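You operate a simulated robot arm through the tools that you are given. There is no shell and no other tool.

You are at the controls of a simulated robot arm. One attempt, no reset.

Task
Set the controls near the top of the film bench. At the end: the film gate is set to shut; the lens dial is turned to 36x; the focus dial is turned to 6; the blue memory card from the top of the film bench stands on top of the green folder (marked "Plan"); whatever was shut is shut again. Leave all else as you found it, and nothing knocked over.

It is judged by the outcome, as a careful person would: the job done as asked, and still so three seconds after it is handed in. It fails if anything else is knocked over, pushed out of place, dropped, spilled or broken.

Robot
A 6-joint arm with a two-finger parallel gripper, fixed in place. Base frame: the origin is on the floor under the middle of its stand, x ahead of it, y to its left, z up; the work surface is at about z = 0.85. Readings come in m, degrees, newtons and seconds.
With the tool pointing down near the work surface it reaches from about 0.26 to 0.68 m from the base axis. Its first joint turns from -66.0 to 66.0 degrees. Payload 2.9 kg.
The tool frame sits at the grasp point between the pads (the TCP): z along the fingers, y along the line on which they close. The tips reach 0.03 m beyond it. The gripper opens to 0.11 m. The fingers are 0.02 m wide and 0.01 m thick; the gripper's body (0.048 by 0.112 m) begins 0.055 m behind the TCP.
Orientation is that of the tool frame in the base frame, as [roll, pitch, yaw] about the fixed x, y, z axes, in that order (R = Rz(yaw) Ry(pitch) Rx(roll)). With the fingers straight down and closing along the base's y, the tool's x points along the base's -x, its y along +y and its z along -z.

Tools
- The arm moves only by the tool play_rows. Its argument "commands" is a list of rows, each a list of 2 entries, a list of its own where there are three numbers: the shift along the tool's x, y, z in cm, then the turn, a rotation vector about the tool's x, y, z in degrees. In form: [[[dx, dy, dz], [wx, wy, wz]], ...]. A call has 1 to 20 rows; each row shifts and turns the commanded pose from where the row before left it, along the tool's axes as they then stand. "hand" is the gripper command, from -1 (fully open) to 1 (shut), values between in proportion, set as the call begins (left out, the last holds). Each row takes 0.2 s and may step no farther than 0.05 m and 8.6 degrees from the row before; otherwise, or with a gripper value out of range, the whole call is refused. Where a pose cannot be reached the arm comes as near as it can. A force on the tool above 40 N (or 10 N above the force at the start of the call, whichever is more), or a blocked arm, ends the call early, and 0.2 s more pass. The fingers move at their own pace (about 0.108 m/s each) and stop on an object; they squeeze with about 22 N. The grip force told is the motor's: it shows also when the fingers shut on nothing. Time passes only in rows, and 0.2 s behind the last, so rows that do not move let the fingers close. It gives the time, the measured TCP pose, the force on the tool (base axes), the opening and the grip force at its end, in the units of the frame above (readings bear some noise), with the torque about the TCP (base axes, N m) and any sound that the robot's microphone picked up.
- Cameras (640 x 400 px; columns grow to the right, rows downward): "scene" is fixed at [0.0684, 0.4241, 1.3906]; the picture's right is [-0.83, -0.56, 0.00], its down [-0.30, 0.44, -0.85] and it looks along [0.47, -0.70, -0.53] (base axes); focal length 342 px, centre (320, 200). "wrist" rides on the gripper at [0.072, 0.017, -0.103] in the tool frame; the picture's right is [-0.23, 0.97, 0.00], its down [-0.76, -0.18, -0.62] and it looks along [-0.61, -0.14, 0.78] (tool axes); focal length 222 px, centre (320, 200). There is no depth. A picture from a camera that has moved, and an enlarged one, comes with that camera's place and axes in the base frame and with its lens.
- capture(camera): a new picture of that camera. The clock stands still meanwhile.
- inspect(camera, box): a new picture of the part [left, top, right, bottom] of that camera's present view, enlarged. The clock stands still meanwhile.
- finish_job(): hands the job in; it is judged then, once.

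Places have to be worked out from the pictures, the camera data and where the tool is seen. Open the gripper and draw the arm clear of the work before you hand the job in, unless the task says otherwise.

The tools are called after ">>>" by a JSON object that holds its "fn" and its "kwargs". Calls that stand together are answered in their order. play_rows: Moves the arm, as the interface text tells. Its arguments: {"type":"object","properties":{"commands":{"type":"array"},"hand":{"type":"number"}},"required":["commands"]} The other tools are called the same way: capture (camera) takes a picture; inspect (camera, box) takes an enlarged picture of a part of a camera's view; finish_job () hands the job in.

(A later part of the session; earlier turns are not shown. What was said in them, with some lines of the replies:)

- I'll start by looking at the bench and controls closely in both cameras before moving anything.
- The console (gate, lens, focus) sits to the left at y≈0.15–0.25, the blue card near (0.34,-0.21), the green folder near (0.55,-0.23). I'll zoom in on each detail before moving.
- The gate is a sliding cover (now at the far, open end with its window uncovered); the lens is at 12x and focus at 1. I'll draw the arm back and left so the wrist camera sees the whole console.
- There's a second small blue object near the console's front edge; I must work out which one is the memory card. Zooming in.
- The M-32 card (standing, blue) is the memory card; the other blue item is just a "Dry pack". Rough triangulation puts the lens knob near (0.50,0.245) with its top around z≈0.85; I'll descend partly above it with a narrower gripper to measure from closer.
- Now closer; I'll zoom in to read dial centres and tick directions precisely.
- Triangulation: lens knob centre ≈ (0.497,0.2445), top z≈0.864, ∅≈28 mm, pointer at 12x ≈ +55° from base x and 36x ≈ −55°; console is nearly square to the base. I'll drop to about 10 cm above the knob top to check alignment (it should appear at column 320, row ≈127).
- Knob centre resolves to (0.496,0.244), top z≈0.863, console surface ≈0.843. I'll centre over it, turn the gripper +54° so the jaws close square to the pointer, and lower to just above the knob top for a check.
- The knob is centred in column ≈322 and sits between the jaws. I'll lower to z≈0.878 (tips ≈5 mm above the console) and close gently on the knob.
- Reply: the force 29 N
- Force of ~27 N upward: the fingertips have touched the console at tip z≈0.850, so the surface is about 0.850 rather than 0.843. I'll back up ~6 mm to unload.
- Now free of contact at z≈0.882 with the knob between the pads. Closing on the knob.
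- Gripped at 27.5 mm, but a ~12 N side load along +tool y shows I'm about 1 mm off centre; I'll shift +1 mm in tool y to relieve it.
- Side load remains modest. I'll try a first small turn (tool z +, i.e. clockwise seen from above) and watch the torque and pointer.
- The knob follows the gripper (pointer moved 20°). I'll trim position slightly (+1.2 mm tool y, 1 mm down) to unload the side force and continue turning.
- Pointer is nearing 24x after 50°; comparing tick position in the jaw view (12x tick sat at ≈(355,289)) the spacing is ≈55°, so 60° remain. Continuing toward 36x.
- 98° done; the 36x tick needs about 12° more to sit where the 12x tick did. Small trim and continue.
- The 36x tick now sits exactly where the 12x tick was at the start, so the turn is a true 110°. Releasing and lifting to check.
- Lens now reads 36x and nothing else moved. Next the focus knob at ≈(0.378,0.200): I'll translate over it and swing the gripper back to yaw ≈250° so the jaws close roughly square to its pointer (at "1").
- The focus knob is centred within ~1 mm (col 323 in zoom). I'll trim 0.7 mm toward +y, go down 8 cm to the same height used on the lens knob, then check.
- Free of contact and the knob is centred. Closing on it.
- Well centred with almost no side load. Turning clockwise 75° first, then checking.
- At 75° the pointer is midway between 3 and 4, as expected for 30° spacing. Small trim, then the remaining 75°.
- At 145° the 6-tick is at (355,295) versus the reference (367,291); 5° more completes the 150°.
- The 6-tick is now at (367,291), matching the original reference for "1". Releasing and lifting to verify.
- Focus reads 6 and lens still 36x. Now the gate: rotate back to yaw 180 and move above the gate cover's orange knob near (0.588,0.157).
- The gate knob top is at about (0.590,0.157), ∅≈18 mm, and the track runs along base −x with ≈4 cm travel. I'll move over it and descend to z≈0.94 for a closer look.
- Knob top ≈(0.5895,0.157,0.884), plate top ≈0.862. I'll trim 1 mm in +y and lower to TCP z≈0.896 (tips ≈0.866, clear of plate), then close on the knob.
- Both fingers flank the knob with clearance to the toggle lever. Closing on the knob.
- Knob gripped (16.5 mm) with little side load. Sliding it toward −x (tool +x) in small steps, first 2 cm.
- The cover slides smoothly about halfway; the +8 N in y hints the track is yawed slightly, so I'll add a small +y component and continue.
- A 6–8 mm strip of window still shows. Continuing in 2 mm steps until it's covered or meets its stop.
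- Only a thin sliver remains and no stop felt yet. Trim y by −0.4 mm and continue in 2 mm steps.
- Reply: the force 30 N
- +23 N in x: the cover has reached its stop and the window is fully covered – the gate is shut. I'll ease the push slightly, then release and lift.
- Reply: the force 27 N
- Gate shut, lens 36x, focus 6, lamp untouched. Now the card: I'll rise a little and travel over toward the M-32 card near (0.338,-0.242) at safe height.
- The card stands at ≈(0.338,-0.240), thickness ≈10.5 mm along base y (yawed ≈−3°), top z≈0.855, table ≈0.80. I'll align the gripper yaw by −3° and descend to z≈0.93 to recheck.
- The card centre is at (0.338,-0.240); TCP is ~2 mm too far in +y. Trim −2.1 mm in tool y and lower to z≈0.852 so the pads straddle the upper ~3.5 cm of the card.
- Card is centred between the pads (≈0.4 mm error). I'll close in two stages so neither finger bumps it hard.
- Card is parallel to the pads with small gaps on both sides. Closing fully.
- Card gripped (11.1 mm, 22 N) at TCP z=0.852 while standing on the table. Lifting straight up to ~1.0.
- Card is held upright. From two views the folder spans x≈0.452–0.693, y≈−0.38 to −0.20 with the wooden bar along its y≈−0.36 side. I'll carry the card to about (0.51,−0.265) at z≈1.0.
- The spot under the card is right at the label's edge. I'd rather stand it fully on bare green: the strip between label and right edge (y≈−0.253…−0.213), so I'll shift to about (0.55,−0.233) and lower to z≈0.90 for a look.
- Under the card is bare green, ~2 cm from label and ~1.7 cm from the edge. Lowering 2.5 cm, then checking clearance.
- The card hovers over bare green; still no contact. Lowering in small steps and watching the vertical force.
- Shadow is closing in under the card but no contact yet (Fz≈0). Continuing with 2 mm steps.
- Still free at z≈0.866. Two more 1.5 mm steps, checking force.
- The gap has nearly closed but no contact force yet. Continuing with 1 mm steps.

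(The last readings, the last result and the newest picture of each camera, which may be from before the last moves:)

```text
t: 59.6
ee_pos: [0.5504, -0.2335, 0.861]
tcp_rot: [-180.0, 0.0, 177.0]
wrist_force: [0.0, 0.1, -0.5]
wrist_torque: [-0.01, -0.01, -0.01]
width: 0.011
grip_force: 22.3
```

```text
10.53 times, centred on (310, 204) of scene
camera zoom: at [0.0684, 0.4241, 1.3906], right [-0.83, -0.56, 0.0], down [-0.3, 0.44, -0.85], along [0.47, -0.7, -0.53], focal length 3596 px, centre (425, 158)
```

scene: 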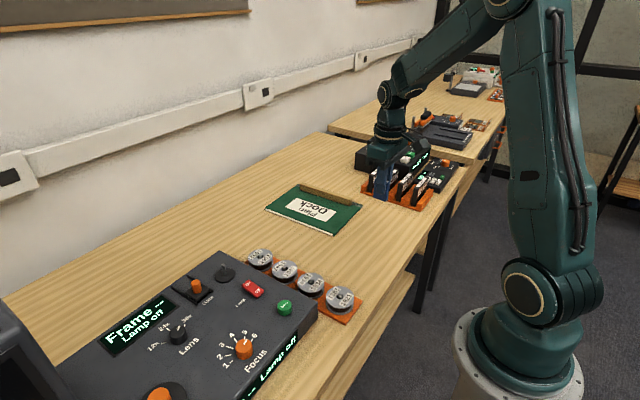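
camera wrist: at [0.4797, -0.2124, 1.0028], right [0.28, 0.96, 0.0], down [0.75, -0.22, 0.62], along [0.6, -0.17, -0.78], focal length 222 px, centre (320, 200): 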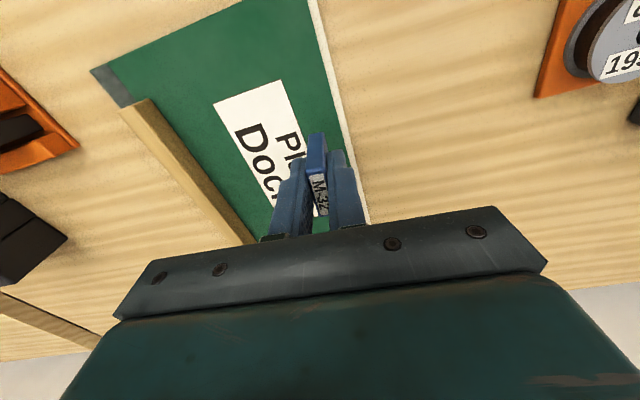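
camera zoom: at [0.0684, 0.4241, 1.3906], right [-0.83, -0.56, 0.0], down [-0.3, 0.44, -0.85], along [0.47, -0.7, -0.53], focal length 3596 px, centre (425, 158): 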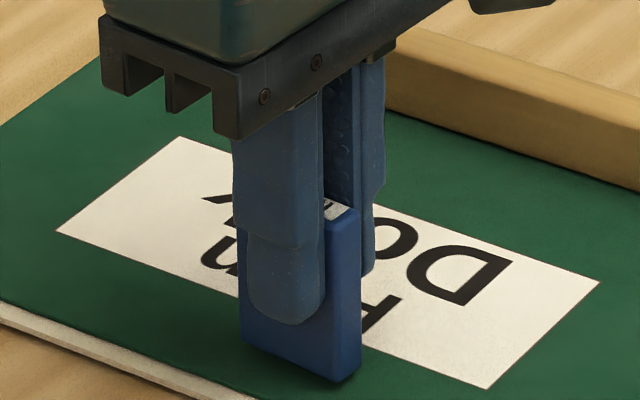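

Very thin gap remaining; still Fz≈0. Two more 1 mm steps.

>>> {"fn": "play_rows", "kwargs": {"commands": [[[0, 0, 0.1], [0, 0, 0]], [[0, 0, 0], [0, 0, 0]]]}}

>>> {"fn": "play_rows", "kwargs": {"commands": [[[0, 0, 0.1], [0, 0, 0]], [[0, 0, 0], [0, 0, 0]]]}}

>>> {"fn": "inspect", "kwargs": {"camera": "scene", "box": [280, 185, 340, 223]}}

```text
t: 60.2
ee_pos: [0.5496, -0.2337, 0.8594]
tcp_rot: [179.9, 0.0, 177.0]
wrist_force: [-0.1, 0.4, -0.2]
wrist_torque: [0.02, -0.03, -0.01]
width: 0.0112
grip_force: 21.6
```

```text
t: 60.8
ee_pos: [0.5492, -0.2316, 0.8586]
tcp_rot: [-180.0, 0.0, 177.0]
wrist_force: [0.3, -0.2, -0.5]
wrist_torque: [0.01, 0.02, -0.02]
width: 0.0111
grip_force: 22.1
```

```text
10.53 times, centred on (310, 204) of scene
camera zoom: at [0.0684, 0.4241, 1.3906], right [-0.83, -0.56, 0.0], down [-0.3, 0.44, -0.85], along [0.47, -0.7, -0.53], focal length 3596 px, centre (425, 158)
```

zoom: 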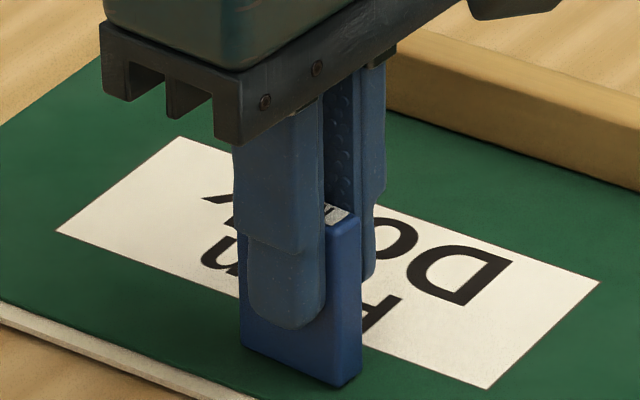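

Almost touching. Continuing with single 1 mm steps until the force rises.

>>> {"fn": "play_rows", "kwargs": {"commands": [[[0, 0, 0.1], [0, 0, 0]], [[0, 0, 0], [0, 0, 0]]]}}

>>> {"fn": "inspect", "kwargs": {"camera": "scene", "box": [290, 200, 330, 225]}}

```text
t: 61.4
ee_pos: [0.5501, -0.2328, 0.8572]
tcp_rot: [-179.9, 0.1, 177.0]
wrist_force: [0.2, 0.9, -0.1]
wrist_torque: [-0.01, 0.0, -0.01]
width: 0.0108
grip_force: 22.5
```

```text
16.00 times, centred on (310, 212) of scene
camera zoom: at [0.0684, 0.4241, 1.3906], right [-0.83, -0.56, 0.0], down [-0.3, 0.44, -0.85], along [0.47, -0.7, -0.53], focal length 5466 px, centre (480, 0)
```

zoom: 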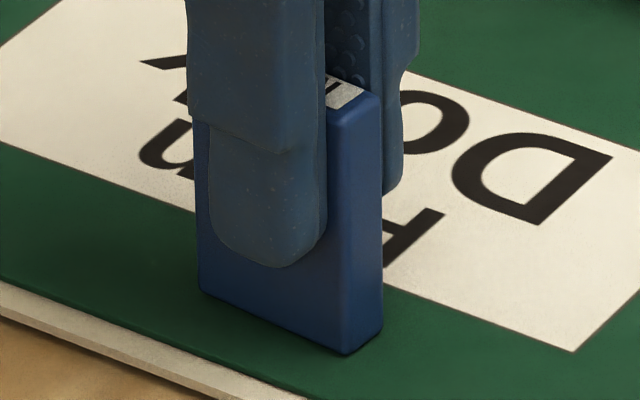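

Still no force; the contact shadow is nearly gone. Another 1 mm.

>>> {"fn": "play_rows", "kwargs": {"commands": [[[0, 0, 0.1], [0, 0, 0]], [[0, 0, 0], [0, 0, 0]]]}}

>>> {"fn": "inspect", "kwargs": {"camera": "scene", "box": [290, 200, 330, 225]}}

```text
t: 62.0
ee_pos: [0.5506, -0.2332, 0.8578]
tcp_rot: [180.0, 0.1, 177.0]
wrist_force: [-2.2, 1.0, 6.3]
wrist_torque: [0.02, 0.05, 0.01]
width: 0.0111
grip_force: 22.0
```

```text
16.00 times, centred on (310, 212) of scene
camera zoom: at [0.0682, 0.4242, 1.3906], right [-0.83, -0.56, 0.0], down [-0.3, 0.44, -0.85], along [0.47, -0.7, -0.53], focal length 5466 px, centre (480, 0)
```

zoom: 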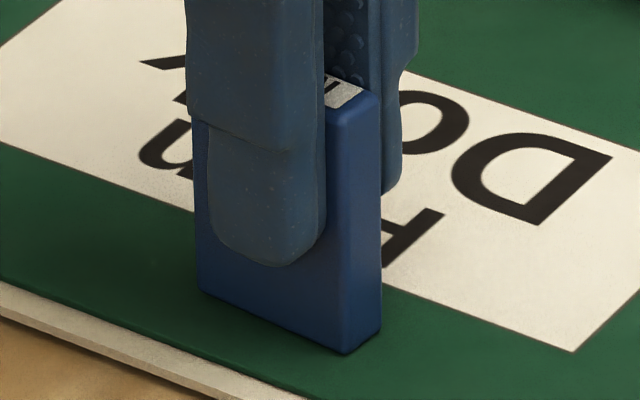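

Fz = +6 N: the card's foot is resting on the folder. Releasing gently in two stages.

>>> {"fn": "play_rows", "kwargs": {"commands": [[[0, 0, 0], [0, 0, 0]], [[0, 0, 0], [0, 0, 0]]], "hand": 0.75}}

>>> {"fn": "play_rows", "kwargs": {"commands": [[[0, 0, 0], [0, 0, 0]], [[0, 0, 0], [0, 0, 0]], [[0, 0, 0], [0, 0, 0]]], "hand": 0.3}}

>>> {"fn": "inspect", "kwargs": {"camera": "scene", "box": [280, 190, 340, 228]}}

>>> {"fn": "inspect", "kwargs": {"camera": "wrist", "box": [240, 110, 400, 210]}}

```text
t: 62.6
ee_pos: [0.55, -0.2329, 0.8565]
tcp_rot: [-180.0, 0.0, 177.0]
wrist_force: [-0.5, -0.4, -0.5]
wrist_torque: [-0.04, -0.03, 0.02]
width: 0.0138
grip_force: 0.1
```

```text
t: 63.4
ee_pos: [0.5502, -0.234, 0.857]
tcp_rot: [179.9, -0.1, 177.0]
wrist_force: [-1.5, 0.5, 0.3]
wrist_torque: [0.01, 0.01, 0.01]
width: 0.0385
grip_force: 0.1
```

```text
10.53 times, centred on (310, 209) of scene
camera zoom: at [0.0684, 0.4241, 1.3906], right [-0.83, -0.56, 0.0], down [-0.3, 0.44, -0.85], along [0.47, -0.7, -0.53], focal length 3596 px, centre (425, 105)
```

zoom: 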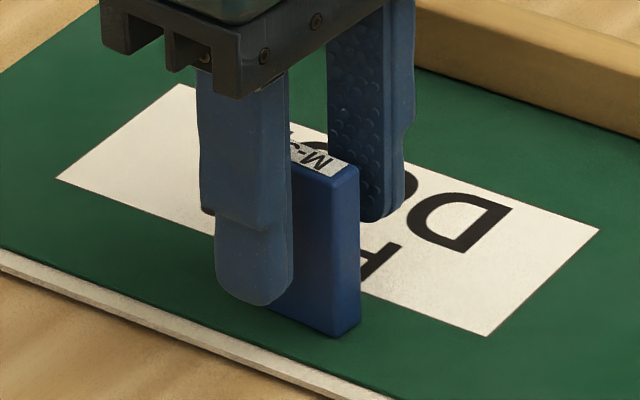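

```text
4.00 times, centred on (320, 160) of wrist
camera zoom: at [0.4787, -0.2131, 0.9597], right [0.28, 0.96, 0.0], down [0.75, -0.22, 0.62], along [0.6, -0.17, -0.78], focal length 888 px, centre (320, 360)
```

zoom: 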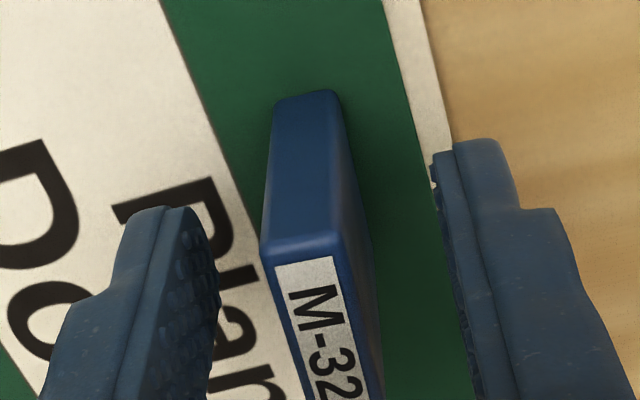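

The card stands on its own with clear gaps on both sides. Raising straight up, then drawing back.

>>> {"fn": "play_rows", "kwargs": {"commands": [[[0, 0, -1], [0, 0, 0]], [[0, 0, -2], [0, 0, 0]], [[0, 0, -3], [0, 0, 0]], [[0, 0, -4], [0, 0, 0]], [[0, 0, -4], [0, 0, 0]], [[0, 0, -4], [0, 0, 0]], [[0, 0, -4], [0, 0, 0]], [[0, 0, 0], [0, 0, 0]]]}}

>>> {"fn": "play_rows", "kwargs": {"commands": [[[4, 1, 0], [0, 0, 0]], [[4, 2, 0], [0, 0, 0]], [[4, 2.5, 0], [0, 0, 0]], [[4, 2.5, -1], [0, 0, 0]], [[2, 2, -1], [0, 0, 0]], [[0, 0, 0], [0, 0, 0]]], "hand": -1}}

>>> {"fn": "capture", "kwargs": {"camera": "scene"}}

>>> {"fn": "capture", "kwargs": {"camera": "wrist"}}

```text
t: 65.2
ee_pos: [0.5503, -0.234, 1.0771]
tcp_rot: [179.9, 0.0, 177.0]
wrist_force: [0.4, 0.0, -0.4]
wrist_torque: [-0.01, -0.01, -0.04]
width: 0.0383
grip_force: 0.0
```

```text
t: 66.6
ee_pos: [0.3729, -0.1263, 1.0958]
tcp_rot: [180.0, 0.0, 177.0]
wrist_force: [0.7, 0.3, 0.4]
wrist_torque: [0.04, 0.01, -0.01]
width: 0.1099
grip_force: 0.0
```

```text
taken
```

scene: 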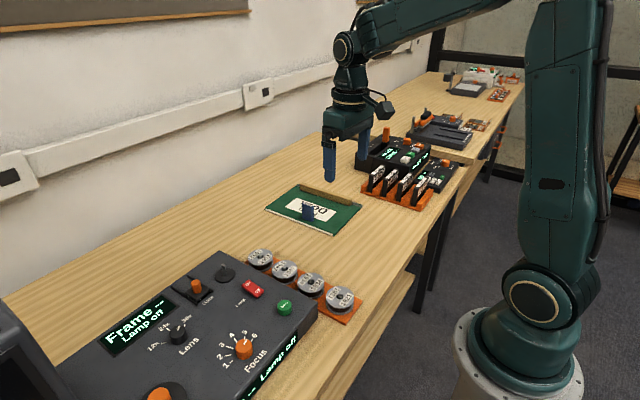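

```text
taken
camera wrist: at [0.3024, -0.1056, 1.1986], right [0.28, 0.96, 0.0], down [0.75, -0.22, 0.62], along [0.6, -0.17, -0.78], focal length 222 px, centre (320, 200)
```

wrist: 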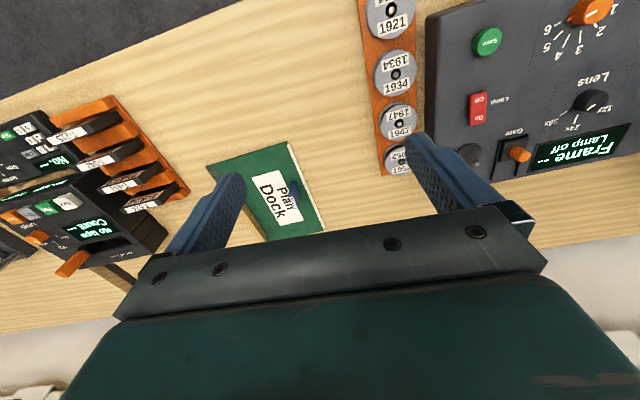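

The card stands on the folder and the folder hasn't moved. I'll do a last close check of all items.

>>> {"fn": "inspect", "kwargs": {"camera": "scene", "box": [250, 170, 370, 245]}}

>>> {"fn": "inspect", "kwargs": {"camera": "scene", "box": [120, 250, 300, 365]}}

>>> {"fn": "inspect", "kwargs": {"camera": "wrist", "box": [440, 0, 640, 180]}}

```text
5.33 times, centred on (310, 208) of scene
camera zoom: at [0.0684, 0.4241, 1.3906], right [-0.83, -0.56, 0.0], down [-0.3, 0.44, -0.85], along [0.47, -0.7, -0.53], focal length 1822 px, centre (373, 160)
```

zoom: 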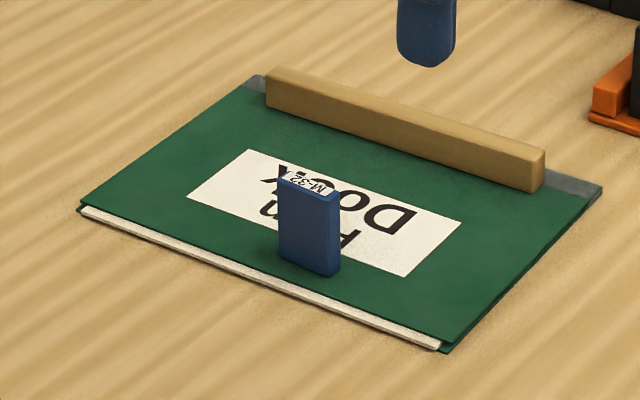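

```text
3.48 times, centred on (210, 308) of scene
camera zoom: at [0.0684, 0.4241, 1.3906], right [-0.83, -0.56, 0.0], down [-0.3, 0.44, -0.85], along [0.47, -0.7, -0.53], focal length 1188 px, centre (703, -174)
```

zoom: 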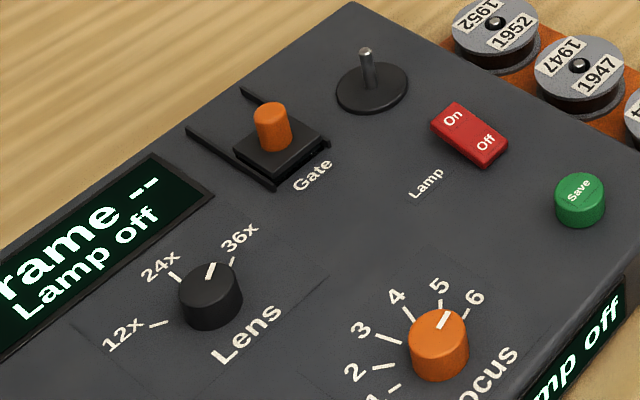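

```text
2.22 times, centred on (540, 90) of wrist
camera zoom: at [0.3024, -0.1056, 1.1986], right [0.28, 0.96, 0.0], down [0.75, -0.22, 0.62], along [0.6, -0.17, -0.78], focal length 494 px, centre (-169, 444)
```

zoom: 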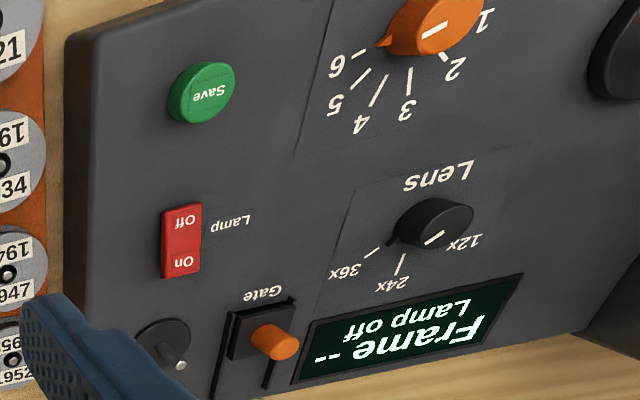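

All checks pass: gate shut, lens at 36x, focus at 6 (pointer nub at the 6 tick), card M-32 standing on the green folder, everything else in place, arm clear with gripper open. Handing in.

>>> {"fn": "finish_job", "kwargs": {}}

```text
The job is handed in.
```

The job is handed in, and my last pictures before handing in showed everything set as you asked:

- **Film gate:** shut. I slid the cover until it met its stop, and the window is fully covered.
- **Lens dial:** turned from 12x to 36x.
- **Focus dial:** turned from 1 to 6.
- **Blue memory card (M-32):** standing upright on the bare green part of the "Plan" folder, between the label and the folder's edge.

While lining up on the lens dial, the fingertips pressed on the console top at about 27 N. I backed off at once, and later pictures showed no mark or shift. I saw nothing else moved or knocked over. I found nothing that had been shut and needed shutting again. The arm is clear of the work with its gripper open.
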